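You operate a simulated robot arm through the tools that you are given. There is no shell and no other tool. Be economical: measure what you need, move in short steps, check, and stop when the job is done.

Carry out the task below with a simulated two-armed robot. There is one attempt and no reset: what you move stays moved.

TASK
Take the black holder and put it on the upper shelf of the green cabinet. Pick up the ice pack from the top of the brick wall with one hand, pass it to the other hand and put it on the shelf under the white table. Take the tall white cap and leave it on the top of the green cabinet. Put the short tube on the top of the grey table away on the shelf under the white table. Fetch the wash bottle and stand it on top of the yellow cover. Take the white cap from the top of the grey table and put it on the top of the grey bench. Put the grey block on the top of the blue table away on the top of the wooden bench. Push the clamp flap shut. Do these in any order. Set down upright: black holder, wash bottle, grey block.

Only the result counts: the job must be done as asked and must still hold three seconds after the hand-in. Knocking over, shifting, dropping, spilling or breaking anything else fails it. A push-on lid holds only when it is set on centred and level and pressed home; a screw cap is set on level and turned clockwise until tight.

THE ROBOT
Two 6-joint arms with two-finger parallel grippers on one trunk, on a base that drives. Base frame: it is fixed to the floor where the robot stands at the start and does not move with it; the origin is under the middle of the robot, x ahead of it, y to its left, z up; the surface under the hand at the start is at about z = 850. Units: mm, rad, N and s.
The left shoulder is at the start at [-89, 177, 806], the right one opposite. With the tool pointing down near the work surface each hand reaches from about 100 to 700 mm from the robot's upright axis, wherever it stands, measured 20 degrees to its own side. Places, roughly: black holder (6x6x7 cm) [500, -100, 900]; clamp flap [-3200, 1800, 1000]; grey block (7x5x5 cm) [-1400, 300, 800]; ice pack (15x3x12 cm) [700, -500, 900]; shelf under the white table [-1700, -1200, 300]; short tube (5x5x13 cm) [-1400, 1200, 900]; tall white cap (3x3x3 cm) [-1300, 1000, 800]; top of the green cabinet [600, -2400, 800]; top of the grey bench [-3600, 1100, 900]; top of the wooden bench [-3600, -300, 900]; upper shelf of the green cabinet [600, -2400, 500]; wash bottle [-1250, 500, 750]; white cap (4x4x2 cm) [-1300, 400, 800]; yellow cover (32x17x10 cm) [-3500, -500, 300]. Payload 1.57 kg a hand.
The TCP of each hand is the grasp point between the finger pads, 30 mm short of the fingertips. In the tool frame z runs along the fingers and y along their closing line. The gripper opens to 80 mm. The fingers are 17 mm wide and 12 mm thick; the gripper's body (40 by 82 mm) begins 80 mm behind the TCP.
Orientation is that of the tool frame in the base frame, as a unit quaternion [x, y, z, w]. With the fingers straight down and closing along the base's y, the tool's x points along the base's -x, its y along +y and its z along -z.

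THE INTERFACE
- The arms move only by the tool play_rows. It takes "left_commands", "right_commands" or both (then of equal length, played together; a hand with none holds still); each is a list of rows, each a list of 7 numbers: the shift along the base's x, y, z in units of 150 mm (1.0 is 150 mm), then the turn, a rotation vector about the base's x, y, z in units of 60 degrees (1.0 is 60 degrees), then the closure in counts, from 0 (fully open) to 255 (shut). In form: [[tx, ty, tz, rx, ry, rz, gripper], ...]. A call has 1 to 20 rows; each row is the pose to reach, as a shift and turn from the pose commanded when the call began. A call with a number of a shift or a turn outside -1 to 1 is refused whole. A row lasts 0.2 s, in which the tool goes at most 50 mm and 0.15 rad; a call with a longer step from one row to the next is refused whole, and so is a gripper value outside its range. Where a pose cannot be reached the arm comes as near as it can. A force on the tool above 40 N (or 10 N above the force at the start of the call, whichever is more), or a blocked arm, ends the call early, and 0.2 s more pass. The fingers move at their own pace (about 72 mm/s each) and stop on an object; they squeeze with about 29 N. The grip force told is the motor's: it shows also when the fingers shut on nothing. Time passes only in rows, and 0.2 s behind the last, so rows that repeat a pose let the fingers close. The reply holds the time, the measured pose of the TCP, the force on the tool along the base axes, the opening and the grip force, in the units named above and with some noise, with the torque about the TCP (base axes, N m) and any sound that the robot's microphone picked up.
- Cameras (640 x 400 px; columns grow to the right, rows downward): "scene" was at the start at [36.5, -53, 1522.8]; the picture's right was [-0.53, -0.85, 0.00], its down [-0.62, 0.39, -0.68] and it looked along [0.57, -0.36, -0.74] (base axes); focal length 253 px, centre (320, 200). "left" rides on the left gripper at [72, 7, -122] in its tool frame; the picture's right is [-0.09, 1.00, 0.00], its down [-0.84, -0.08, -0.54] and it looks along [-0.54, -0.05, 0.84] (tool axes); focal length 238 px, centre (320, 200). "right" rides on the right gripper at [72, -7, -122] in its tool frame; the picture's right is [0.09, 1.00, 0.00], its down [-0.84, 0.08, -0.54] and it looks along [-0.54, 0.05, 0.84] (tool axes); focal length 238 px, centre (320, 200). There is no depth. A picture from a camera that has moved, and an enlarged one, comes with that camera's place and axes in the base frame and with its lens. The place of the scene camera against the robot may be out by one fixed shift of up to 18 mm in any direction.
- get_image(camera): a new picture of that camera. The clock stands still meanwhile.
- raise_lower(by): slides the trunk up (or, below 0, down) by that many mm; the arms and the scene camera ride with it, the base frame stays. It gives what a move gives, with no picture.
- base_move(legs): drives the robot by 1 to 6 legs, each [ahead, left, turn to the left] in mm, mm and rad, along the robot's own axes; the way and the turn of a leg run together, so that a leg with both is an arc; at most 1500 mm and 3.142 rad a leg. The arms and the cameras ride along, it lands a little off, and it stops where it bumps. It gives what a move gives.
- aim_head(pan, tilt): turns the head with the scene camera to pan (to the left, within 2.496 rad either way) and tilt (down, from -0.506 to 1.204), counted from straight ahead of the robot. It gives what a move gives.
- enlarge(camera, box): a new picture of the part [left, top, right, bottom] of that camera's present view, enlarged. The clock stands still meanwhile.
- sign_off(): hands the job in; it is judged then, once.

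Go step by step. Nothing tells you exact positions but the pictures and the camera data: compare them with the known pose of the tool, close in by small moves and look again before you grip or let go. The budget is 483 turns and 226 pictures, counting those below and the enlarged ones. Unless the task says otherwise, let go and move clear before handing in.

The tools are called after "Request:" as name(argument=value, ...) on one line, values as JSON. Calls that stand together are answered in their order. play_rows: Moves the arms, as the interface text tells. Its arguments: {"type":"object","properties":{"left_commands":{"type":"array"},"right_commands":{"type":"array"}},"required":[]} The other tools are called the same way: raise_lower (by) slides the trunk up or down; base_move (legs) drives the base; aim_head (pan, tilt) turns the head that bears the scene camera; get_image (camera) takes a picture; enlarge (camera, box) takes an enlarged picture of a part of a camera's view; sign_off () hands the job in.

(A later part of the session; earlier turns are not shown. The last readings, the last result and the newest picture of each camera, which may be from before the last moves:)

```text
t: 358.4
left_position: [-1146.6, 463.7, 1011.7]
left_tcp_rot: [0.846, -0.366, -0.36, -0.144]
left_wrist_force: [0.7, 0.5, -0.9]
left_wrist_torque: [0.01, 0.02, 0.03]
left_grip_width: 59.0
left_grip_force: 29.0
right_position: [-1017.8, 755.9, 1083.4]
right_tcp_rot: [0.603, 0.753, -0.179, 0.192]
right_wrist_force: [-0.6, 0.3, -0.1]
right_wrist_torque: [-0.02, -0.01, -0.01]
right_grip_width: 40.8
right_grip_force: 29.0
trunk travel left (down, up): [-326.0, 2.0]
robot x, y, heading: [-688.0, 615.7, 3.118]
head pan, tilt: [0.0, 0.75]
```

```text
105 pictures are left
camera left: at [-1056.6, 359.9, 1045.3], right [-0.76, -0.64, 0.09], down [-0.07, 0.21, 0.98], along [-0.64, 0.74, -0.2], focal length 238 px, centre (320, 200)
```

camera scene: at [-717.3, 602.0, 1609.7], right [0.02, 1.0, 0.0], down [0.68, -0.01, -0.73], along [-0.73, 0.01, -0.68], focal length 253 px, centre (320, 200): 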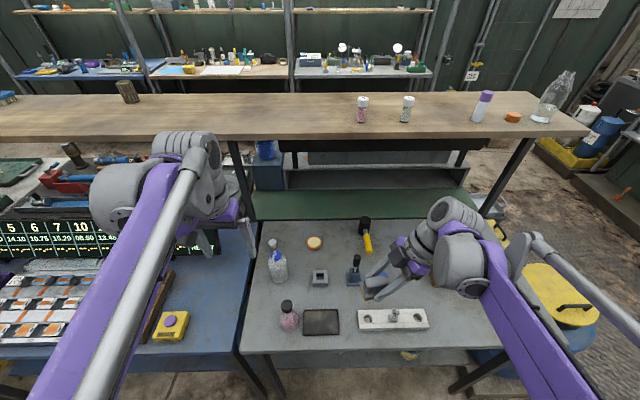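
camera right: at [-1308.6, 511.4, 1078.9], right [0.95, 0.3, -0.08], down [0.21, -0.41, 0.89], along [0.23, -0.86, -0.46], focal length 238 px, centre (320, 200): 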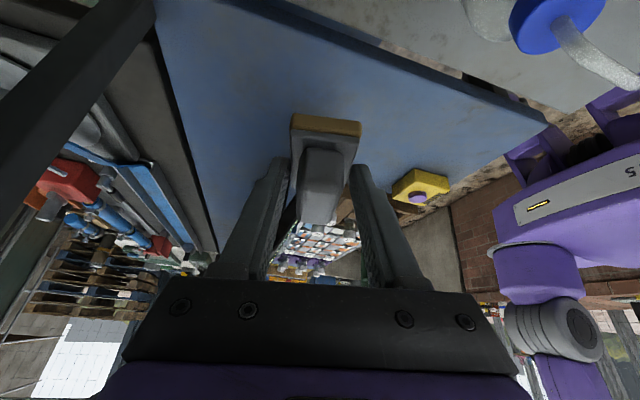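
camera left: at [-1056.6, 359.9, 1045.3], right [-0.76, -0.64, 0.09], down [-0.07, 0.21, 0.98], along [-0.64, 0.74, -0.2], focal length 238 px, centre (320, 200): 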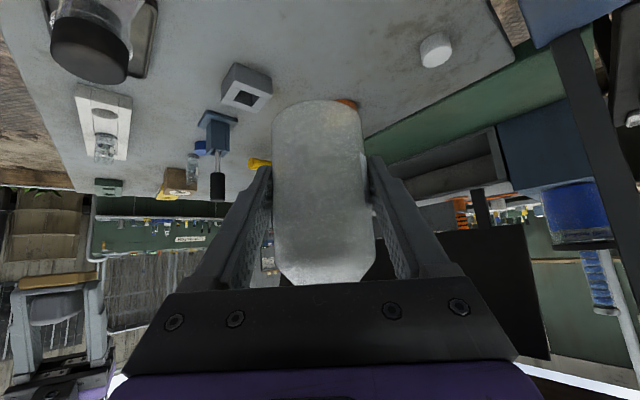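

Bottle is held upright at 59 mm. I'll tuck both hands, back off, and go round the −y end of the tables to the far benches.

Request:
play_rows(left_commands=[[0.2, 0, 0.1, 0, 0, 0, 255], [0.4, -0.05, 0.2, 0, 0, 0, 255], [0.6, -0.1, 0.3, 0, 0, 0, 255]])

Request:
base_move(legs=[[-270, 0, 0], [0, 1450, 0], [0, 1430, 0]])

Request:
get_image(camera="scene")

```text
t: 359.2
left_position: [-1058.3, 450.0, 1056.3]
left_tcp_rot: [0.846, -0.366, -0.36, -0.143]
left_wrist_force: [0.6, 0.4, -2.3]
left_wrist_torque: [-0.02, 0.02, 0.02]
left_grip_width: 58.9
left_grip_force: 28.6
right_position: [-1017.7, 754.6, 1083.6]
right_tcp_rot: [0.604, 0.753, -0.179, 0.192]
right_wrist_force: [0.4, 0.3, -0.4]
right_wrist_torque: [-0.01, 0.0, 0.01]
right_grip_width: 40.6
right_grip_force: 28.8
trunk travel left (down, up): [-326.0, 2.0]
robot x, y, heading: [-686.6, 613.1, 3.119]
head pan, tilt: [0.0, 0.75]
```

```text
t: 386.1
left_position: [-762.6, -2462.5, 1057.0]
left_tcp_rot: [0.853, -0.352, -0.361, -0.138]
left_wrist_force: [-0.1, -0.7, -3.3]
left_wrist_torque: [0.01, 0.0, 0.01]
left_grip_width: 58.8
left_grip_force: 28.4
right_position: [-731.0, -2155.5, 1084.2]
right_tcp_rot: [0.591, 0.763, -0.175, 0.194]
right_wrist_force: [-0.3, 0.4, -1.0]
right_wrist_torque: [-0.01, 0.04, -0.01]
right_grip_width: 41.0
right_grip_force: 29.1
trunk travel left (down, up): [-326.0, 2.0]
robot x, y, heading: [-394.8, -2285.5, -3.13]
head pan, tilt: [0.0, 0.75]
```

```text
104 pictures are left
camera scene: at [-425.8, -2299.3, 1609.7], right [-0.01, 1.0, 0.0], down [0.68, 0.01, -0.73], along [-0.73, -0.01, -0.68], focal length 253 px, centre (320, 200)
```

scene: 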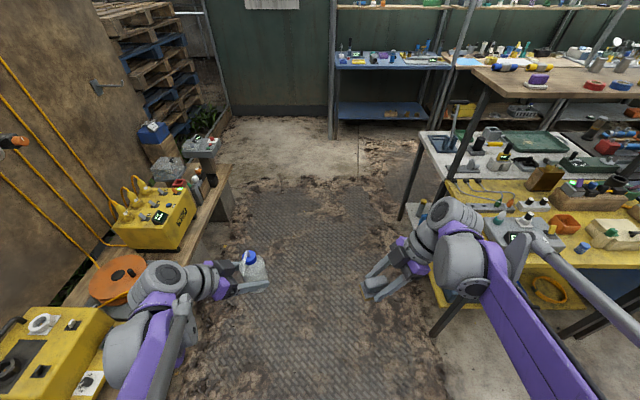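

Path ahead is clear; the far benches' front is near x≈-2900. Drive forward through the gap.

Request:
base_move(legs=[[1500, 0, 0], [380, 0, 0]])

Request:
aim_head(pan=-0.7, tilt=0.5)

Request:
get_image(camera="scene")

```text
t: 395.6
left_position: [-2649.2, -2485.1, 1056.0]
left_tcp_rot: [0.852, -0.353, -0.361, -0.139]
left_wrist_force: [-0.6, 0.1, -2.3]
left_wrist_torque: [0.02, -0.02, 0.01]
left_grip_width: 59.0
left_grip_force: 28.9
right_position: [-2616.8, -2178.6, 1082.5]
right_tcp_rot: [0.592, 0.762, -0.175, 0.195]
right_wrist_force: [-0.5, 0.6, -0.7]
right_wrist_torque: [-0.02, 0.0, -0.02]
right_grip_width: 40.8
right_grip_force: 28.5
trunk travel left (down, up): [-326.0, 2.0]
robot x, y, heading: [-2280.4, -2312.2, -3.128]
head pan, tilt: [0.0, 0.75]
```

```text
t: 396.6
left_position: [-2648.3, -2484.3, 1055.7]
left_tcp_rot: [0.852, -0.353, -0.362, -0.138]
left_wrist_force: [0.4, 0.3, -1.7]
left_wrist_torque: [-0.05, 0.0, 0.01]
left_grip_width: 58.6
left_grip_force: 28.6
right_position: [-2616.9, -2179.4, 1083.2]
right_tcp_rot: [0.591, 0.763, -0.176, 0.194]
right_wrist_force: [0.6, 0.3, -0.3]
right_wrist_torque: [0.03, -0.03, 0.0]
right_grip_width: 40.9
right_grip_force: 29.1
trunk travel left (down, up): [-326.0, 2.0]
robot x, y, heading: [-2283.4, -2312.8, -3.129]
head pan, tilt: [-0.7, 0.499]
```

```text
103 pictures are left
camera scene: at [-2299.2, -2264.5, 1631.7], right [0.64, 0.77, 0.0], down [0.37, -0.3, -0.88], along [-0.68, 0.56, -0.48], focal length 253 px, centre (320, 200)
```

scene: 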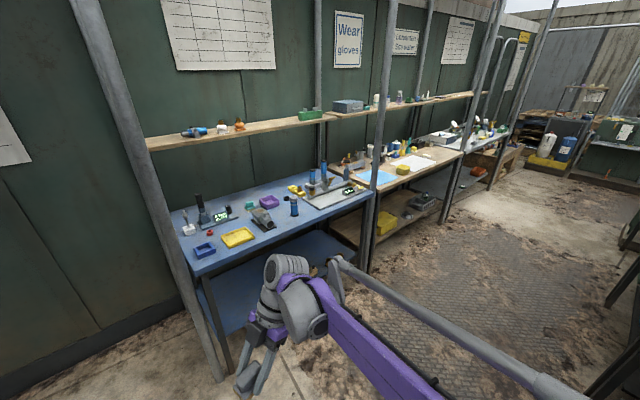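

The wooden bench (y≈-860..270, front x≈-3190) has the yellow cover on its lower shelf near [-3400,-600]. I'll drive up in front of it.

Request:
base_move(legs=[[0, -1500, 0], [0, -180, 0], [250, 0, 0]])

Request:
aim_head(pan=0.0, tilt=0.7)

Request:
get_image(camera="scene")

```text
t: 413.0
left_position: [-2891.3, -803.1, 1056.1]
left_tcp_rot: [0.844, -0.373, -0.358, -0.147]
left_wrist_force: [-0.1, 0.1, -1.7]
left_wrist_torque: [0.01, -0.03, 0.0]
left_grip_width: 58.9
left_grip_force: 29.0
right_position: [-2845.6, -498.2, 1083.5]
right_tcp_rot: [0.609, 0.748, -0.181, 0.191]
right_wrist_force: [0.4, 0.5, -0.7]
right_wrist_torque: [0.01, -0.02, -0.02]
right_grip_width: 40.9
right_grip_force: 29.4
trunk travel left (down, up): [-326.0, 2.0]
robot x, y, heading: [-2516.4, -647.2, 3.105]
head pan, tilt: [-0.7, 0.499]
```

```text
t: 414.1
left_position: [-2891.2, -802.2, 1055.9]
left_tcp_rot: [0.843, -0.373, -0.358, -0.147]
left_wrist_force: [-0.4, -0.7, -1.6]
left_wrist_torque: [-0.01, 0.01, 0.0]
left_grip_width: 58.9
left_grip_force: 29.4
right_position: [-2846.0, -497.4, 1084.0]
right_tcp_rot: [0.609, 0.749, -0.18, 0.191]
right_wrist_force: [0.3, -0.6, -0.5]
right_wrist_torque: [0.01, 0.01, 0.03]
right_grip_width: 41.0
right_grip_force: 29.2
trunk travel left (down, up): [-326.0, 2.0]
robot x, y, heading: [-2518.0, -647.4, 3.101]
head pan, tilt: [0.0, 0.7]
```

```text
102 pictures are left
camera scene: at [-2549.2, -655.5, 1614.0], right [0.04, 1.0, 0.0], down [0.64, -0.02, -0.77], along [-0.76, 0.03, -0.64], focal length 253 px, centre (320, 200)
```

scene: 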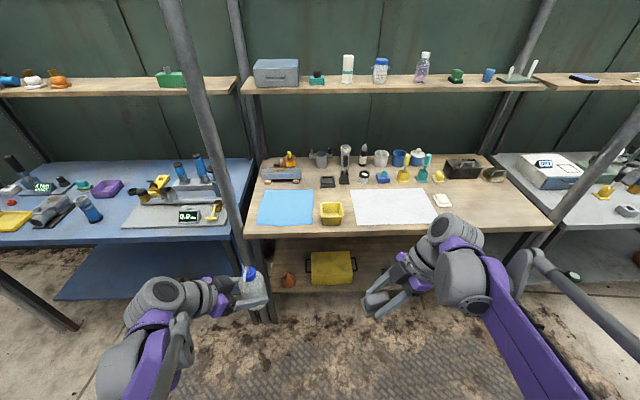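

Wood bench in view: free wood at its right front, near [-3330,0]; yellow cover top near [-3390,-552]. First the grey block: move right and closer.

Request:
base_move(legs=[[0, -530, 0.04], [320, 0, 0]])

Request:
get_image(camera="scene")

Request:
get_image(camera="right")

```text
t: 420.9
left_position: [-3193.6, -296.7, 1055.7]
left_tcp_rot: [0.852, -0.352, -0.361, -0.138]
left_wrist_force: [-0.3, 0.1, -1.8]
left_wrist_torque: [-0.01, -0.02, -0.02]
left_grip_width: 59.0
left_grip_force: 28.8
right_position: [-3162.1, 9.0, 1083.3]
right_tcp_rot: [0.592, 0.762, -0.176, 0.194]
right_wrist_force: [-0.5, -0.1, -0.5]
right_wrist_torque: [-0.01, -0.03, 0.0]
right_grip_width: 40.9
right_grip_force: 28.8
trunk travel left (down, up): [-326.0, 2.0]
robot x, y, heading: [-2826.9, -122.2, -3.133]
head pan, tilt: [0.0, 0.7]
```

```text
101 pictures are left
camera scene: at [-2859.5, -135.1, 1613.8], right [-0.01, 1.0, 0.0], down [0.64, 0.01, -0.77], along [-0.77, -0.01, -0.64], focal length 253 px, centre (320, 200)
```

scene: 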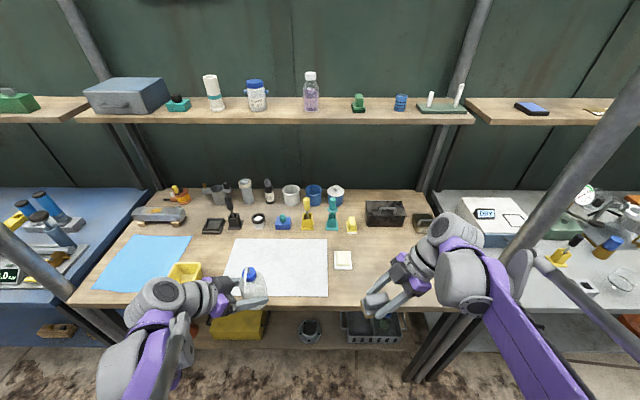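

```text
100 pictures are left
camera right: at [-3196.5, 128.5, 1152.5], right [0.95, 0.31, -0.08], down [0.21, -0.41, 0.89], along [0.24, -0.86, -0.46], focal length 238 px, centre (320, 200)
```

right: 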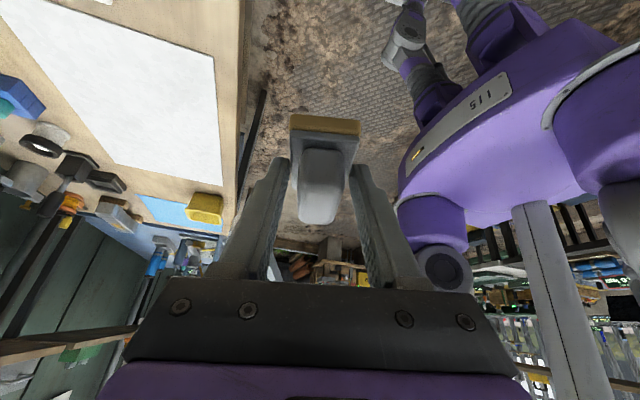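

Free wood around [-3370,85] beyond the small white pad. Bringing the block there and lowering.

Request:
play_rows(right_commands=[[-0.25, 0.1, 0, 0, 0, 0, 255], [-0.5, 0.2, 0, 0, 0, 0, 255], [-0.75, 0.3, -0.05, 0, 0, 0, 255], [-1.0, 0.4, -0.15, 0, 0, 0, 255]])

Request:
play_rows(right_commands=[[-0.15, 0.06, -0.15, 0, 0, 0, 255], [-0.3, 0.1, -0.3, 0, 0, 0, 255], [-0.39, 0.1, -0.45, 0, 0, 0, 255]])

Request:
get_image(camera="right")

Request:
get_image(camera="scene")

```text
t: 421.9
left_position: [-3197.8, -295.6, 1056.5]
left_tcp_rot: [0.853, -0.351, -0.361, -0.137]
left_wrist_force: [0.3, 0.3, -1.1]
left_wrist_torque: [-0.01, -0.02, -0.04]
left_grip_width: 58.9
left_grip_force: 29.4
right_position: [-3317.2, 71.6, 1060.2]
right_tcp_rot: [0.591, 0.763, -0.175, 0.195]
right_wrist_force: [-0.9, -0.3, -0.9]
right_wrist_torque: [-0.01, 0.0, 0.02]
right_grip_width: 41.1
right_grip_force: 29.1
trunk travel left (down, up): [-326.0, 2.0]
robot x, y, heading: [-2828.2, -125.1, -3.129]
head pan, tilt: [0.0, 0.7]
```

```text
t: 422.7
left_position: [-3194.6, -298.8, 1055.4]
left_tcp_rot: [0.852, -0.353, -0.362, -0.138]
left_wrist_force: [-0.6, 0.2, -2.5]
left_wrist_torque: [-0.03, -0.02, 0.0]
left_grip_width: 59.0
left_grip_force: 29.5
right_position: [-3374.3, 86.9, 995.2]
right_tcp_rot: [0.591, 0.763, -0.176, 0.195]
right_wrist_force: [0.8, 0.7, -1.1]
right_wrist_torque: [-0.02, -0.01, 0.0]
right_grip_width: 40.8
right_grip_force: 29.0
trunk travel left (down, up): [-326.0, 2.0]
robot x, y, heading: [-2826.9, -120.2, -3.134]
head pan, tilt: [0.0, 0.7]
```

```text
99 pictures are left
camera right: at [-3407.1, 206.9, 1063.6], right [0.95, 0.31, -0.08], down [0.21, -0.41, 0.89], along [0.24, -0.86, -0.46], focal length 238 px, centre (320, 200)
```

right: 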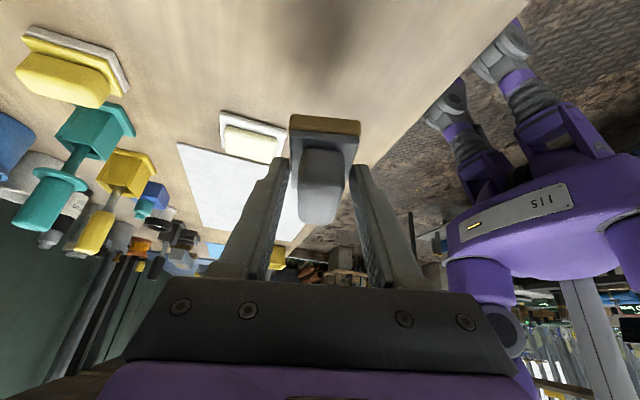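

```text
98 pictures are left
camera scene: at [-2860.3, -135.0, 1613.9], right [-0.01, 1.0, 0.0], down [0.64, 0.01, -0.76], along [-0.76, -0.01, -0.64], focal length 253 px, centre (320, 200)
```

scene: 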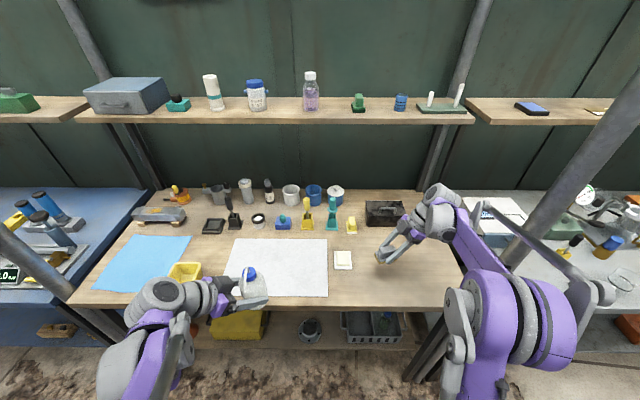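

Spot is clear. Lower slowly to contact.

Request:
play_rows(right_commands=[[0, 0, -0.1, 0, 0, 0, 255], [0, 0, -0.2, 0, 0, 0, 255], [0, 0, -0.26, 0, 0, 0, 255], [0, 0, -0.3, 0, 0, 0, 255], [0, 0, -0.33, 0, 0, 0, 255], [0, 0, -0.36, 0, 0, 0, 255], [0, 0, -0.38, 0, 0, 0, 255], [0, 0, -0.4, 0, 0, 0, 255], [0, 0, -0.42, 0, 0, 0, 255], [0, 0, -0.44, 0, 0, 0, 255]])

Request:
get_image(camera="right")

```text
t: 424.9
left_position: [-3194.1, -297.6, 1054.9]
left_tcp_rot: [0.852, -0.353, -0.361, -0.139]
left_wrist_force: [0.6, -0.3, -2.2]
left_wrist_torque: [0.02, -0.03, -0.01]
left_grip_width: 58.4
left_grip_force: 29.4
right_position: [-3372.6, 84.6, 927.9]
right_tcp_rot: [0.591, 0.763, -0.175, 0.194]
right_wrist_force: [0.6, -0.1, -1.7]
right_wrist_torque: [0.01, 0.04, -0.01]
right_grip_width: 40.9
right_grip_force: 29.1
trunk travel left (down, up): [-326.0, 2.0]
robot x, y, heading: [-2826.2, -126.1, -3.136]
head pan, tilt: [0.0, 0.7]
```

```text
97 pictures are left
camera right: at [-3405.8, 203.8, 997.3], right [0.95, 0.31, -0.08], down [0.21, -0.41, 0.89], along [0.24, -0.86, -0.46], focal length 238 px, centre (320, 200)
```

right: 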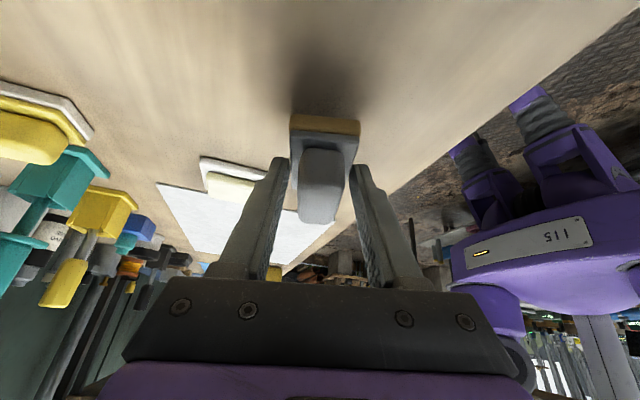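

Close, shadow tightening; continue in small steps until contact.

Request:
play_rows(right_commands=[[0, 0, -0.02, 0, 0, 0, 255], [0, 0, -0.04, 0, 0, 0, 255], [0, 0, -0.06, 0, 0, 0, 255], [0, 0, -0.08, 0, 0, 0, 255], [0, 0, -0.1, 0, 0, 0, 255], [0, 0, -0.12, 0, 0, 0, 255], [0, 0, -0.14, 0, 0, 0, 255], [0, 0, -0.16, 0, 0, 0, 255], [0, 0, -0.18, 0, 0, 0, 255], [0, 0, -0.2, 0, 0, 0, 255]])

Request:
get_image(camera="right")

```text
t: 427.1
left_position: [-3194.8, -297.3, 1056.8]
left_tcp_rot: [0.851, -0.353, -0.363, -0.138]
left_wrist_force: [-0.8, 0.8, -2.4]
left_wrist_torque: [-0.02, -0.03, -0.02]
left_grip_width: 58.5
left_grip_force: 29.5
right_position: [-3371.7, 84.5, 897.3]
right_tcp_rot: [0.592, 0.763, -0.176, 0.194]
right_wrist_force: [-3.3, 2.5, 13.8]
right_wrist_torque: [0.13, -0.13, 0.03]
right_grip_width: 41.0
right_grip_force: 28.8
trunk travel left (down, up): [-326.0, 2.0]
robot x, y, heading: [-2829.6, -125.9, -3.13]
head pan, tilt: [0.0, 0.7]
```

```text
96 pictures are left
camera right: at [-3405.2, 203.9, 967.3], right [0.95, 0.31, -0.09], down [0.22, -0.41, 0.89], along [0.24, -0.86, -0.45], focal length 238 px, centre (320, 200)
```

right: 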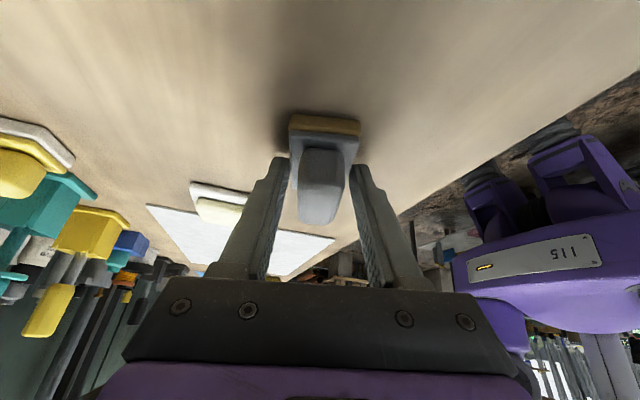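

Seated. Open and withdraw.

Request:
play_rows(right_commands=[[0, 0, 0.005, 0, 0, 0, 255], [0, 0, 0.005, 0, 0, 0, 150], [0, 0, 0.005, 0, 0, 0, 0], [0, 0, 0.005, 0, 0, 0, 0], [0, 0, 0.005, 0, 0, 0, 0], [0, 0.08, 0.14, 0, 0, 0, 0], [0, 0.2, 0.35, 0, 0, 0, 0], [0, 0.3, 0.6, 0, 0, 0, 0], [0.2, 0.3, 0.8, 0, 0, 0, 0], [0.45, 0.3, 0.9, 0, 0, 0, 0], [0.7, 0.3, 1.0, 0, 0, 0, 0]])

Request:
enlarge(camera="scene", box=[300, 200, 460, 320])

```text
t: 429.5
left_position: [-3193.4, -296.9, 1056.3]
left_tcp_rot: [0.852, -0.352, -0.362, -0.138]
left_wrist_force: [-0.3, 0.1, -1.7]
left_wrist_torque: [-0.05, -0.04, 0.0]
left_grip_width: 58.7
left_grip_force: 28.6
right_position: [-3266.6, 129.0, 1049.6]
right_tcp_rot: [0.591, 0.763, -0.175, 0.195]
right_wrist_force: [0.3, 0.4, 0.7]
right_wrist_torque: [0.0, 0.05, 0.0]
right_grip_width: 80.1
right_grip_force: 0.1
trunk travel left (down, up): [-326.0, 2.0]
robot x, y, heading: [-2828.9, -125.0, -3.133]
head pan, tilt: [0.0, 0.7]
```

```text
3.33 times, centred on (380, 260) of scene
camera zoom: at [-2858.5, -135.6, 1614.0], right [-0.01, 1.0, 0.0], down [0.64, 0.01, -0.77], along [-0.77, -0.01, -0.64], focal length 842 px, centre (120, 0)
```

zoom: 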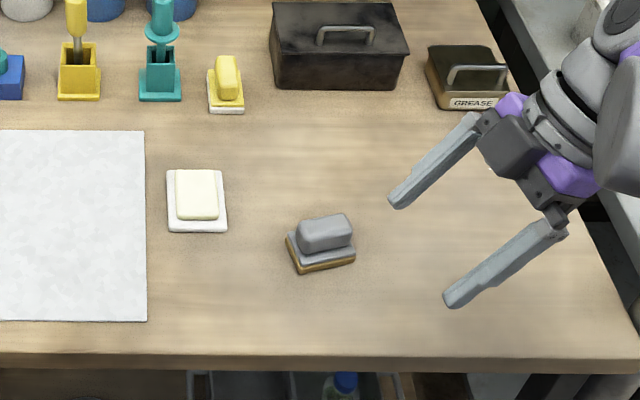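

The grey block stands upright on the wooden bench. Next the bottle: retract both hands, shift left in front of the yellow cover.

Request:
play_rows(right_commands=[[0.25, 0, 0, 0, 0, 0, 0], [0.5, 0, 0, 0, 0, 0, 0], [0.75, 0, 0, 0, 0, 0, 0], [1.0, 0, 0, 0, 0, 0, 0], [1.0, 0, 0, 0, 0, 0, 0]], left_commands=[[0.2, 0, 0, 0, 0, 0.14, 255], [0.4, 0, 0, 0, 0, 0.28, 255], [0.6, 0, 0, 0, 0, 0.42, 255], [0.7, 0, 0, 0, 0, 0.56, 255], [0.7, 0, 0, 0, 0, 0.7, 255]])

Request:
play_rows(right_commands=[[0.2, 0, 0, 0, 0, 0, 0]])

Request:
base_move(legs=[[0, 310, 0]])

Request:
get_image(camera="scene")

```text
t: 430.7
left_position: [-3119.1, -297.9, 1049.3]
left_tcp_rot: [0.921, -0.025, -0.388, 0.001]
left_wrist_force: [-0.6, -0.6, -1.9]
left_wrist_torque: [0.01, -0.04, 0.0]
left_grip_width: 58.5
left_grip_force: 29.3
left hand out of reach, approached as far as the arm can: row 4, 5
right_position: [-3119.1, 125.8, 1046.3]
right_tcp_rot: [0.592, 0.762, -0.176, 0.194]
right_wrist_force: [0.1, 0.2, 0.6]
right_wrist_torque: [0.0, 0.02, 0.0]
right_grip_width: 80.0
right_grip_force: 0.1
trunk travel left (down, up): [-326.0, 2.0]
robot x, y, heading: [-2826.7, -124.0, -3.131]
head pan, tilt: [0.0, 0.7]
```

```text
t: 431.1
left_position: [-3116.2, -298.0, 1048.0]
left_tcp_rot: [0.921, -0.023, -0.388, 0.001]
left_wrist_force: [0.4, -0.9, -2.2]
left_wrist_torque: [0.0, 0.0, 0.02]
left_grip_width: 58.6
left_grip_force: 28.7
right_position: [-3086.4, 125.6, 1044.6]
right_tcp_rot: [0.591, 0.763, -0.176, 0.195]
right_wrist_force: [-0.4, 0.2, -0.1]
right_wrist_torque: [-0.01, -0.01, -0.01]
right_grip_width: 80.0
right_grip_force: 0.1
trunk travel left (down, up): [-326.0, 2.0]
robot x, y, heading: [-2828.5, -125.0, -3.129]
head pan, tilt: [0.0, 0.7]
```

```text
t: 434.4
left_position: [-3112.7, -609.8, 1049.6]
left_tcp_rot: [0.922, -0.02, -0.388, 0.002]
left_wrist_force: [-0.6, -0.3, -1.9]
left_wrist_torque: [0.0, 0.01, -0.02]
left_grip_width: 58.5
left_grip_force: 29.0
right_position: [-3085.5, -184.5, 1044.6]
right_tcp_rot: [0.589, 0.765, -0.175, 0.195]
right_wrist_force: [1.0, 0.1, 0.5]
right_wrist_torque: [-0.01, 0.02, 0.0]
right_grip_width: 79.8
right_grip_force: 0.0
trunk travel left (down, up): [-326.0, 2.0]
robot x, y, heading: [-2822.1, -433.1, -3.124]
head pan, tilt: [0.0, 0.7]
```

```text
94 pictures are left
camera scene: at [-2855.7, -445.6, 1614.0], right [-0.02, 1.0, 0.0], down [0.64, 0.01, -0.76], along [-0.76, -0.01, -0.64], focal length 253 px, centre (320, 200)
```

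scene: 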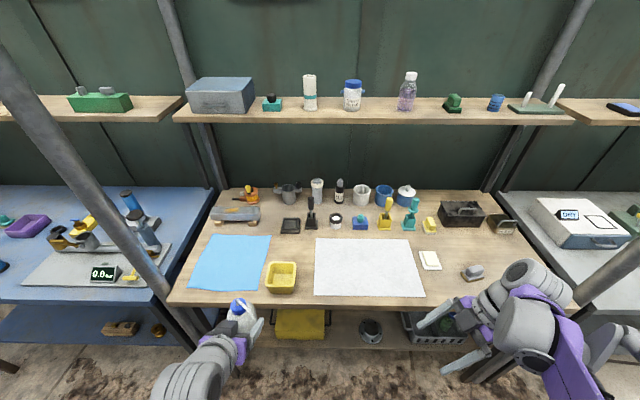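

In front of the cover. I'll back up a little for clearance and lower the trunk, then look under the bench.

Request:
base_move(legs=[[-90, 0, 0]])

Request:
raise_lower(by=-320)

Request:
get_image(camera="left")

Request:
get_image(camera="scene")

```text
t: 435.5
left_position: [-3028.5, -608.3, 1049.4]
left_tcp_rot: [0.922, -0.021, -0.387, 0.002]
left_wrist_force: [0.5, -0.3, -2.3]
left_wrist_torque: [-0.01, -0.03, 0.02]
left_grip_width: 58.9
left_grip_force: 29.4
right_position: [-2999.1, -182.8, 1046.3]
right_tcp_rot: [0.589, 0.764, -0.175, 0.194]
right_wrist_force: [-0.1, 0.3, 0.4]
right_wrist_torque: [0.02, 0.02, 0.01]
right_grip_width: 79.9
right_grip_force: 0.1
trunk travel left (down, up): [-326.0, 2.0]
robot x, y, heading: [-2738.5, -434.1, -3.129]
head pan, tilt: [0.0, 0.7]
```

```text
t: 438.7
left_position: [-3027.8, -608.0, 730.0]
left_tcp_rot: [0.922, -0.023, -0.387, 0.001]
left_wrist_force: [0.4, 0.3, -1.3]
left_wrist_torque: [-0.03, 0.02, -0.01]
left_grip_width: 58.5
left_grip_force: 29.1
right_position: [-2998.8, -184.4, 724.5]
right_tcp_rot: [0.589, 0.764, -0.175, 0.196]
right_wrist_force: [0.1, -0.8, 0.1]
right_wrist_torque: [-0.01, 0.01, 0.0]
right_grip_width: 80.0
right_grip_force: 0.0
trunk travel left (down, up): [-6.0, 322.0]
robot x, y, heading: [-2738.6, -428.2, -3.126]
head pan, tilt: [0.0, 0.7]
```

```text
93 pictures are left
camera left: at [-2889.9, -619.2, 763.5], right [-0.1, -0.99, 0.09], down [-0.2, 0.1, 0.97], along [-0.98, 0.08, -0.2], focal length 238 px, centre (320, 200)
```

left: 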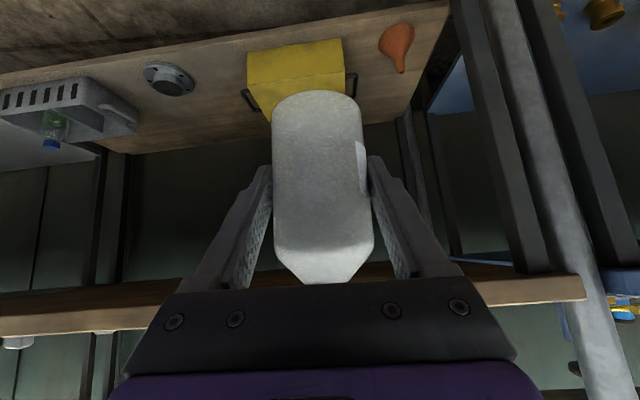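

```text
92 pictures are left
camera scene: at [-2822.5, -444.9, 1286.2], right [-0.02, 1.0, 0.0], down [0.64, 0.01, -0.76], along [-0.76, -0.01, -0.64], focal length 253 px, centre (320, 200)
```

scene: 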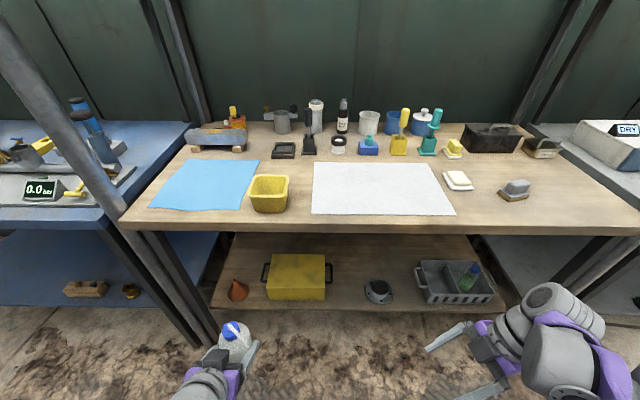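

Cover, shelf and an orange cone are now visible under the bench. Zoom for measuring the cover's top.

Request:
enlarge(camera="left", box=[220, 10, 420, 140])

Request:
enlarge(camera="scene", box=[210, 220, 390, 330])

```text
3.08 times, centred on (320, 75) of left
camera zoom: at [-2889.9, -619.2, 763.5], right [-0.1, -0.99, 0.09], down [-0.2, 0.1, 0.97], along [-0.98, 0.08, -0.2], focal length 733 px, centre (320, 585)
```

zoom: 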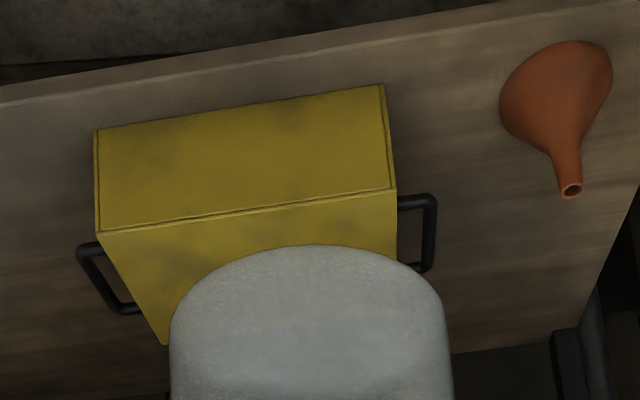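

```text
3.56 times, centred on (300, 275) of scene
camera zoom: at [-2822.5, -444.9, 1286.2], right [-0.02, 1.0, 0.0], down [0.64, 0.01, -0.76], along [-0.76, -0.01, -0.64], focal length 898 px, centre (391, -67)
```

zoom: 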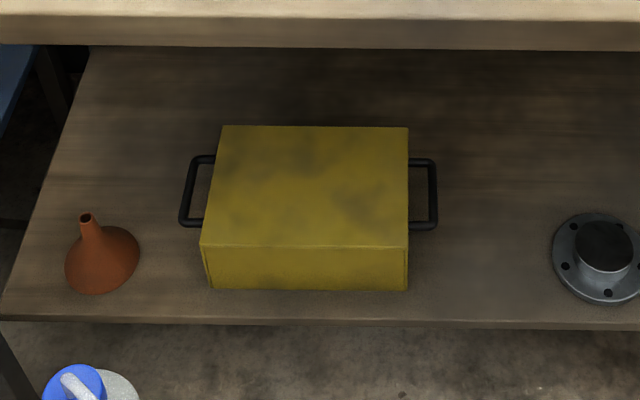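

Cover top: centre ≈[-3450,-547], z≈370. I'll lower the bottle below the bench edge, then move it forward over the cover.

Request:
play_rows(left_commands=[[0, 0, -0.25, 0, 0, 0, 255], [-0.1, 0.1, -0.5, 0, 0, 0, 255], [-0.25, 0.2, -0.7, 0, 0, 0, 255], [-0.45, 0.3, -0.85, 0, 0, 0, 255], [-0.7, 0.35, -0.95, 0, 0, 0, 255], [-0.9, 0.4, -1.0, 0, 0, 0, 255]])

Request:
play_rows(left_commands=[[-0.2, 0, -0.15, 0, 0, 0, 255], [-0.4, 0, -0.3, 0, 0, 0, 255], [-0.55, 0, -0.5, 0, 0, 0, 255]])

Request:
get_image(camera="left")

Request:
get_image(camera="scene")

```text
t: 440.1
left_position: [-3162.5, -548.3, 578.7]
left_tcp_rot: [0.922, -0.02, -0.386, 0.002]
left_wrist_force: [0.3, -0.3, -2.1]
left_wrist_torque: [0.03, 0.0, -0.04]
left_grip_width: 58.7
left_grip_force: 28.7
right_position: [-2999.6, -183.0, 724.3]
right_tcp_rot: [0.59, 0.764, -0.175, 0.194]
right_wrist_force: [-1.0, -0.2, 0.3]
right_wrist_torque: [0.01, -0.02, -0.02]
right_grip_width: 80.0
right_grip_force: 0.0
trunk travel left (down, up): [-6.0, 322.0]
robot x, y, heading: [-2739.8, -433.6, -3.127]
head pan, tilt: [0.0, 0.7]
```

```text
t: 440.9
left_position: [-3245.3, -546.4, 503.4]
left_tcp_rot: [0.922, -0.022, -0.387, 0.002]
left_wrist_force: [0.2, 0.1, -2.1]
left_wrist_torque: [0.03, -0.06, 0.05]
left_grip_width: 58.7
left_grip_force: 29.5
right_position: [-2999.8, -183.0, 726.2]
right_tcp_rot: [0.59, 0.764, -0.176, 0.195]
right_wrist_force: [0.1, 0.6, 0.4]
right_wrist_torque: [0.0, -0.02, 0.0]
right_grip_width: 80.3
right_grip_force: 0.0
trunk travel left (down, up): [-6.0, 322.0]
robot x, y, heading: [-2740.6, -432.1, -3.126]
head pan, tilt: [0.0, 0.7]
```

```text
89 pictures are left
camera left: at [-3107.7, -558.1, 537.8], right [-0.1, -0.99, 0.09], down [-0.2, 0.1, 0.97], along [-0.98, 0.08, -0.21], focal length 238 px, centre (320, 200)
```

left: 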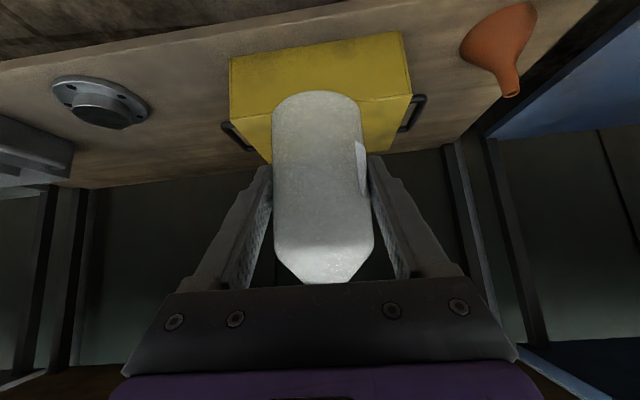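

```text
88 pictures are left
camera scene: at [-2823.1, -444.9, 1286.1], right [-0.02, 1.0, 0.0], down [0.64, 0.01, -0.76], along [-0.76, -0.01, -0.64], focal length 253 px, centre (320, 200)
```

scene: 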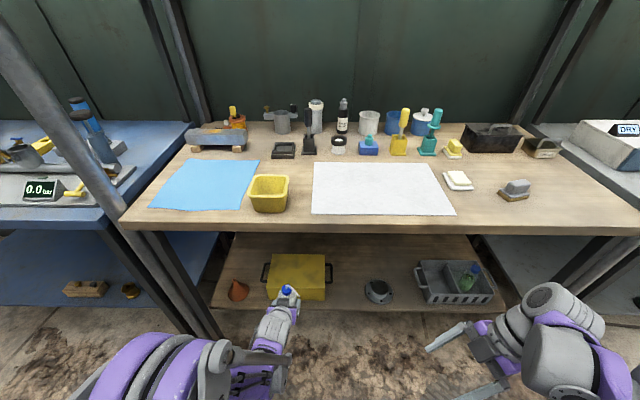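

Aligned with the cover (front edge x≈-3357, centre y≈-547). Drive 100 mm forward and move over its middle.

Request:
base_move(legs=[[100, 0, 0]])

Request:
play_rows(left_commands=[[-0.2, 0, -0.05, 0, 0, 0, 255], [-0.4, 0, -0.1, 0, 0, 0, 255], [-0.6, 0, -0.2, 0, 0, 0, 255], [-0.63, 0, -0.35, 0, 0, 0, 255]])

Request:
get_image(camera="left")

```text
t: 442.0
left_position: [-3343.2, -548.5, 503.6]
left_tcp_rot: [0.922, -0.022, -0.386, 0.001]
left_wrist_force: [0.8, 0.9, -2.0]
left_wrist_torque: [0.03, -0.04, 0.01]
left_grip_width: 58.4
left_grip_force: 28.6
right_position: [-3096.6, -185.8, 725.0]
right_tcp_rot: [0.59, 0.764, -0.174, 0.196]
right_wrist_force: [-1.0, -0.4, -0.8]
right_wrist_torque: [0.01, -0.04, 0.03]
right_grip_width: 79.8
right_grip_force: 0.1
trunk travel left (down, up): [-6.0, 322.0]
robot x, y, heading: [-2840.7, -437.2, -3.127]
head pan, tilt: [0.0, 0.7]
```

```text
t: 443.0
left_position: [-3437.8, -546.4, 450.5]
left_tcp_rot: [0.922, -0.021, -0.387, 0.002]
left_wrist_force: [-0.1, 0.0, -0.9]
left_wrist_torque: [-0.03, -0.03, -0.02]
left_grip_width: 58.5
left_grip_force: 29.4
right_position: [-3096.9, -184.5, 724.8]
right_tcp_rot: [0.59, 0.764, -0.176, 0.195]
right_wrist_force: [-0.3, 0.0, -0.3]
right_wrist_torque: [-0.02, -0.03, -0.02]
right_grip_width: 80.1
right_grip_force: 0.1
trunk travel left (down, up): [-6.0, 322.0]
robot x, y, heading: [-2837.2, -435.5, -3.129]
head pan, tilt: [0.0, 0.7]
```

```text
87 pictures are left
camera left: at [-3300.5, -557.9, 484.9], right [-0.1, -0.99, 0.09], down [-0.2, 0.1, 0.97], along [-0.98, 0.08, -0.21], focal length 238 px, centre (320, 200)
```

left: 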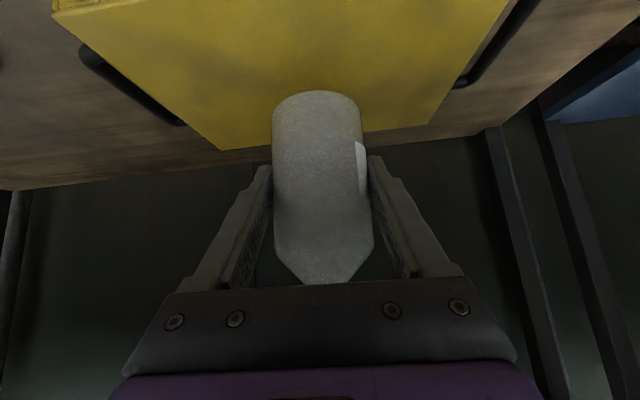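

Over the middle of the cover. Lower gently to contact.

Request:
play_rows(left_commands=[[0, 0, -0.06, 0, 0, 0, 255], [0, 0, -0.11, 0, 0, 0, 255], [0, 0, -0.15, 0, 0, 0, 255], [0, 0, -0.17, 0, 0, 0, 255], [0, 0, -0.19, 0, 0, 0, 255], [0, 0, -0.21, 0, 0, 0, 255], [0, 0, -0.23, 0, 0, 0, 255], [0, 0, -0.25, 0, 0, 0, 255], [0, 0, -0.27, 0, 0, 0, 255]])

Request:
get_image(camera="left")

```text
t: 445.0
left_position: [-3438.2, -548.3, 412.6]
left_tcp_rot: [0.921, -0.022, -0.388, 0.002]
left_wrist_force: [2.9, -4.1, 24.5]
left_wrist_torque: [0.52, 0.36, -0.1]
left_grip_width: 58.9
left_grip_force: 29.3
right_position: [-3096.8, -184.9, 724.7]
right_tcp_rot: [0.59, 0.764, -0.176, 0.194]
right_wrist_force: [0.4, 0.6, 0.3]
right_wrist_torque: [0.01, -0.02, -0.01]
right_grip_width: 80.1
right_grip_force: 0.1
trunk travel left (down, up): [-6.0, 322.0]
robot x, y, heading: [-2838.4, -435.6, -3.126]
head pan, tilt: [0.0, 0.7]
```

```text
86 pictures are left
camera left: at [-3300.0, -559.4, 446.2], right [-0.1, -0.99, 0.09], down [-0.19, 0.1, 0.98], along [-0.98, 0.08, -0.2], focal length 238 px, centre (320, 200)
```

left: 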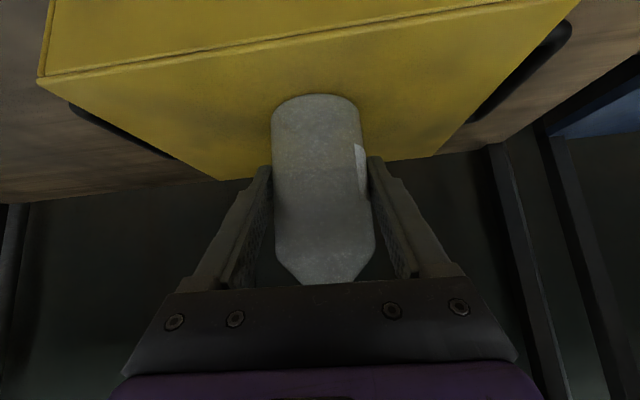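

Seated on the cover (26 N). Ease, open, and withdraw along the approach.

Request:
play_rows(left_commands=[[0, 0, 0.012, 0, 0, 0, 255], [0, 0, 0.012, 0, 0, 0, 150], [0, 0, 0.012, 0, 0, 0, 60], [0, 0, 0.012, 0, 0, 0, 0], [0, 0, 0.012, 0, 0, 0, 0], [0.08, 0, 0.09, 0, 0, 0, 0], [0.22, 0, 0.22, 0, 0, 0, 0], [0.4, 0, 0.35, 0, 0, 0, 0], [0.65, 0, 0.45, 0, 0, 0, 0], [0.9, 0, 0.5, 0, 0, 0, 0]])

Request:
get_image(camera="left")

Request:
get_image(camera="scene")

```text
t: 447.2
left_position: [-3303.7, -546.9, 484.4]
left_tcp_rot: [0.922, -0.021, -0.387, 0.002]
left_wrist_force: [-0.3, -0.5, 0.5]
left_wrist_torque: [0.01, 0.03, -0.04]
left_grip_width: 80.2
left_grip_force: 0.0
right_position: [-3098.4, -183.5, 725.3]
right_tcp_rot: [0.589, 0.764, -0.175, 0.195]
right_wrist_force: [0.5, -0.9, 0.0]
right_wrist_torque: [0.02, -0.01, 0.0]
right_grip_width: 80.0
right_grip_force: 0.1
trunk travel left (down, up): [-6.0, 322.0]
robot x, y, heading: [-2836.7, -434.3, -3.128]
head pan, tilt: [0.0, 0.7]
```

```text
85 pictures are left
camera left: at [-3166.3, -556.8, 518.2], right [-0.1, -0.99, 0.09], down [-0.2, 0.11, 0.97], along [-0.98, 0.08, -0.21], focal length 238 px, centre (320, 200)
```

left: 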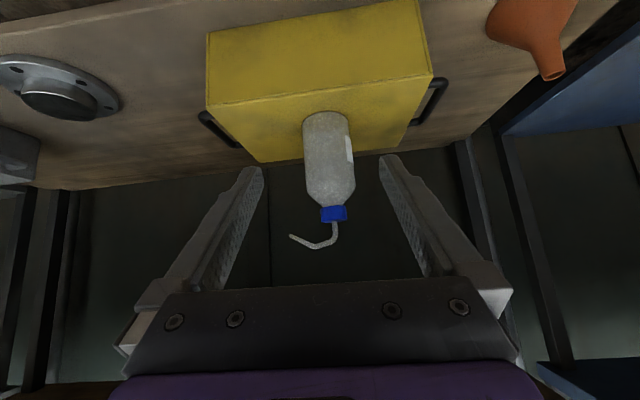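

```text
84 pictures are left
camera scene: at [-2920.9, -446.3, 1286.2], right [-0.02, 1.0, 0.0], down [0.64, 0.01, -0.77], along [-0.77, -0.01, -0.64], focal length 253 px, centre (320, 200)
```

scene: 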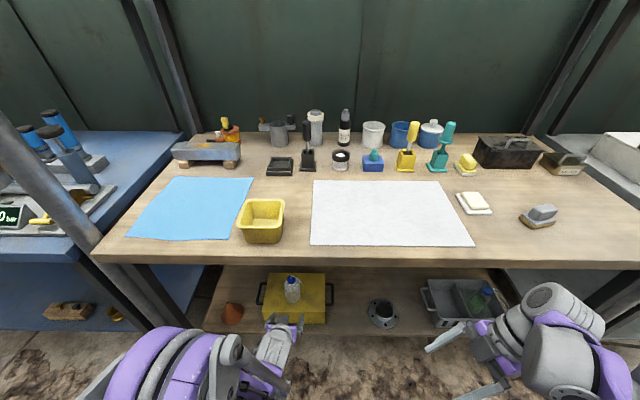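

The bottle stands on the cover. I'll back out, raise up, and go along the aisle toward the clamp flap.

Request:
base_move(legs=[[-250, 0, 0]])

Request:
raise_lower(by=246)

Request:
play_rows(left_commands=[[0.1, 0, 0.2, 0, -0.13, 0, 0], [0.2, 0, 0.4, 0, -0.26, 0, 0], [0.3, 0, 0.6, 0, -0.39, 0, 0], [0.4, 0, 0.8, 0, -0.52, 0, 0], [0.5, 0, 1.0, 0, -0.65, 0, 0], [0.6, 0, 1.0, 0, -0.76, 0, 0]], right_commands=[[0, 0, 0, 0.13, 0.03, 0, 0], [0, 0, 0, 0.26, 0.06, 0, 0], [0, 0, 0, 0.39, 0.09, 0, 0], [0, 0, 0, 0.485, 0.115, 0, 0], [0, 0, 0, 0.485, 0.115, 0, 0], [0, 0, 0, 0.485, 0.115, 0, 0]])

Request:
play_rows(left_commands=[[0, 0, 0.2, 0, 0, 0, 0], [0, 0, 0.4, 0, 0, 0, 0], [0, 0, 0.6, 0, 0, 0, 0], [0, 0, 0.8, 0, 0, 0, 0], [0, 0, 1.0, 0, 0, 0, 0], [0, 0, 1.0, 0, 0, 0, 0], [0, 0, 1.0, 0, 0, 0, 0]], right_commands=[[0, 0, 0, 0, 0, -0.14, 0], [0, 0, 0, 0, 0, -0.28, 0], [0, 0, 0, 0, 0, -0.42, 0], [0, 0, 0, 0, 0, -0.56, 0], [0, 0, 0, 0, 0, -0.7, 0], [0, 0, 0, 0, 0, -0.84, 0], [0, 0, 0, 0, 0, -0.98, 0]])

Request:
play_rows(right_commands=[[0, 0, 0, 0, 0, -0.14, 0], [0, 0, 0, 0, 0, -0.28, 0], [0, 0, 0, 0, 0, -0.42, 0], [0, 0, 0, 0, 0, -0.56, 0], [0, 0, 0, 0, 0, -0.7, 0]])

Request:
base_move(legs=[[150, 0, 0], [0, -1350, 0]])

Request:
aim_head(pan=-0.6, tilt=0.5)

Request:
get_image(camera="scene")

```text
t: 449.1
left_position: [-3048.1, -540.9, 483.6]
left_tcp_rot: [0.922, -0.024, -0.387, 0.001]
left_wrist_force: [-0.1, -0.5, 0.2]
left_wrist_torque: [0.0, 0.01, -0.01]
left_grip_width: 80.0
left_grip_force: 0.0
right_position: [-2840.1, -182.0, 724.7]
right_tcp_rot: [0.59, 0.763, -0.176, 0.195]
right_wrist_force: [-0.4, 0.1, 0.3]
right_wrist_torque: [0.01, 0.02, -0.01]
right_grip_width: 80.0
right_grip_force: 0.0
trunk travel left (down, up): [-6.0, 322.0]
robot x, y, heading: [-2580.2, -426.7, -3.124]
head pan, tilt: [0.0, 0.7]
```

```text
t: 451.6
left_position: [-3047.5, -540.4, 730.3]
left_tcp_rot: [0.922, -0.023, -0.387, 0.001]
left_wrist_force: [0.3, 0.5, -0.2]
left_wrist_torque: [0.01, 0.01, -0.01]
left_grip_width: 80.2
left_grip_force: 0.0
right_position: [-2840.1, -181.0, 969.9]
right_tcp_rot: [0.591, 0.763, -0.175, 0.194]
right_wrist_force: [-0.1, -0.2, 0.1]
right_wrist_torque: [-0.02, 0.01, 0.01]
right_grip_width: 80.2
right_grip_force: 0.1
trunk travel left (down, up): [-252.0, 76.0]
robot x, y, heading: [-2578.2, -426.9, -3.127]
head pan, tilt: [0.0, 0.7]
```

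```text
t: 453.0
left_position: [-2956.9, -542.6, 878.4]
left_tcp_rot: [1.0, -0.021, 0.002, -0.008]
left_wrist_force: [0.3, 0.8, 0.5]
left_wrist_torque: [-0.01, 0.02, -0.02]
left_grip_width: 80.2
left_grip_force: 0.2
right_position: [-2842.4, -181.5, 970.8]
right_tcp_rot: [0.609, 0.793, -0.013, -0.006]
right_wrist_force: [0.3, -0.6, 0.6]
right_wrist_torque: [0.05, -0.03, -0.03]
right_grip_width: 80.1
right_grip_force: 0.0
trunk travel left (down, up): [-252.0, 76.0]
robot x, y, heading: [-2581.9, -433.8, -3.124]
head pan, tilt: [0.0, 0.7]
```

```text
t: 454.6
left_position: [-2959.1, -542.1, 1029.7]
left_tcp_rot: [1.0, -0.02, 0.0, -0.006]
left_wrist_force: [-0.4, 0.8, 0.7]
left_wrist_torque: [-0.01, -0.03, -0.01]
left_grip_width: 80.0
left_grip_force: 0.1
right_position: [-2841.9, -180.6, 970.8]
right_tcp_rot: [0.92, 0.392, -0.008, -0.011]
right_wrist_force: [-0.9, 0.8, 0.4]
right_wrist_torque: [0.02, -0.02, -0.03]
right_grip_width: 80.0
right_grip_force: 0.1
trunk travel left (down, up): [-252.0, 76.0]
robot x, y, heading: [-2577.3, -429.6, -3.128]
head pan, tilt: [0.0, 0.7]
```

```text
t: 455.8
left_position: [-2961.4, -543.0, 1029.7]
left_tcp_rot: [1.0, -0.021, 0.001, -0.006]
left_wrist_force: [-0.3, 0.0, 0.3]
left_wrist_torque: [-0.01, -0.01, 0.01]
left_grip_width: 80.0
left_grip_force: 0.1
right_position: [-2840.7, -181.2, 971.4]
right_tcp_rot: [0.999, 0.034, -0.004, -0.013]
right_wrist_force: [0.3, 0.7, -0.5]
right_wrist_torque: [0.02, 0.0, -0.01]
right_grip_width: 79.8
right_grip_force: 0.0
trunk travel left (down, up): [-252.0, 76.0]
robot x, y, heading: [-2579.8, -432.0, -3.128]
head pan, tilt: [0.0, 0.7]
```

```text
t: 469.0
left_position: [-3145.9, 812.4, 1028.9]
left_tcp_rot: [1.0, -0.004, 0.001, -0.007]
left_wrist_force: [0.7, -0.1, 0.0]
left_wrist_torque: [-0.02, 0.03, -0.03]
left_grip_width: 80.1
left_grip_force: 0.1
right_position: [-3039.3, 1177.8, 969.7]
right_tcp_rot: [0.998, 0.054, -0.005, -0.013]
right_wrist_force: [-0.1, -0.7, 0.1]
right_wrist_torque: [0.01, -0.02, 0.01]
right_grip_width: 80.4
right_grip_force: 0.1
trunk travel left (down, up): [-252.0, 76.0]
robot x, y, heading: [-2769.3, 940.8, -3.098]
head pan, tilt: [0.0, 0.7]
```

```text
t: 470.0
left_position: [-3146.3, 812.8, 1029.1]
left_tcp_rot: [1.0, -0.005, 0.002, -0.007]
left_wrist_force: [0.1, -0.1, 0.0]
left_wrist_torque: [0.04, 0.01, 0.02]
left_grip_width: 80.2
left_grip_force: 0.0
right_position: [-3039.2, 1178.0, 970.3]
right_tcp_rot: [0.998, 0.055, -0.004, -0.013]
right_wrist_force: [-0.3, -0.2, 0.5]
right_wrist_torque: [0.02, 0.05, 0.01]
right_grip_width: 79.6
right_grip_force: 0.1
trunk travel left (down, up): [-252.0, 76.0]
robot x, y, heading: [-2769.1, 940.1, -3.089]
head pan, tilt: [-0.6, 0.499]
```

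```text
83 pictures are left
camera scene: at [-2797.7, 976.3, 1553.0], right [0.52, 0.85, 0.0], down [0.41, -0.25, -0.88], along [-0.75, 0.46, -0.48], focal length 253 px, centre (320, 200)
```

scene: 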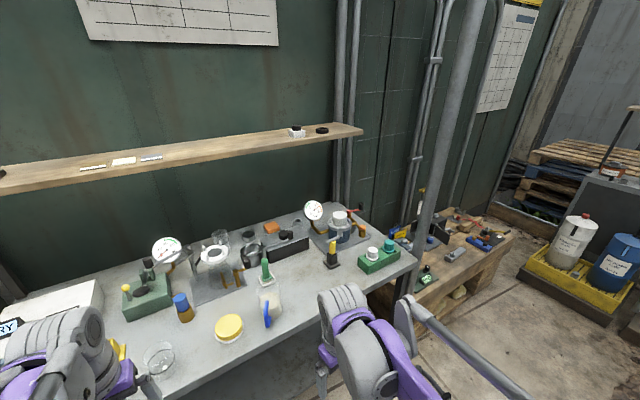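

Grey bench ahead, and the clamp should be on the low wooden bench beyond it. Zoom in there.

Request:
enlarge(camera="scene", box=[360, 170, 540, 310])

```text
2.86 times, centred on (450, 240) of scene
camera zoom: at [-2797.7, 976.3, 1553.0], right [0.52, 0.85, 0.0], down [0.41, -0.25, -0.88], along [-0.75, 0.46, -0.48], focal length 722 px, centre (-51, 86)
```

zoom: 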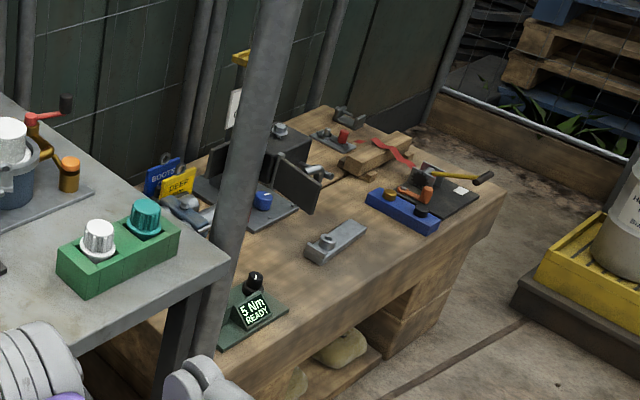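

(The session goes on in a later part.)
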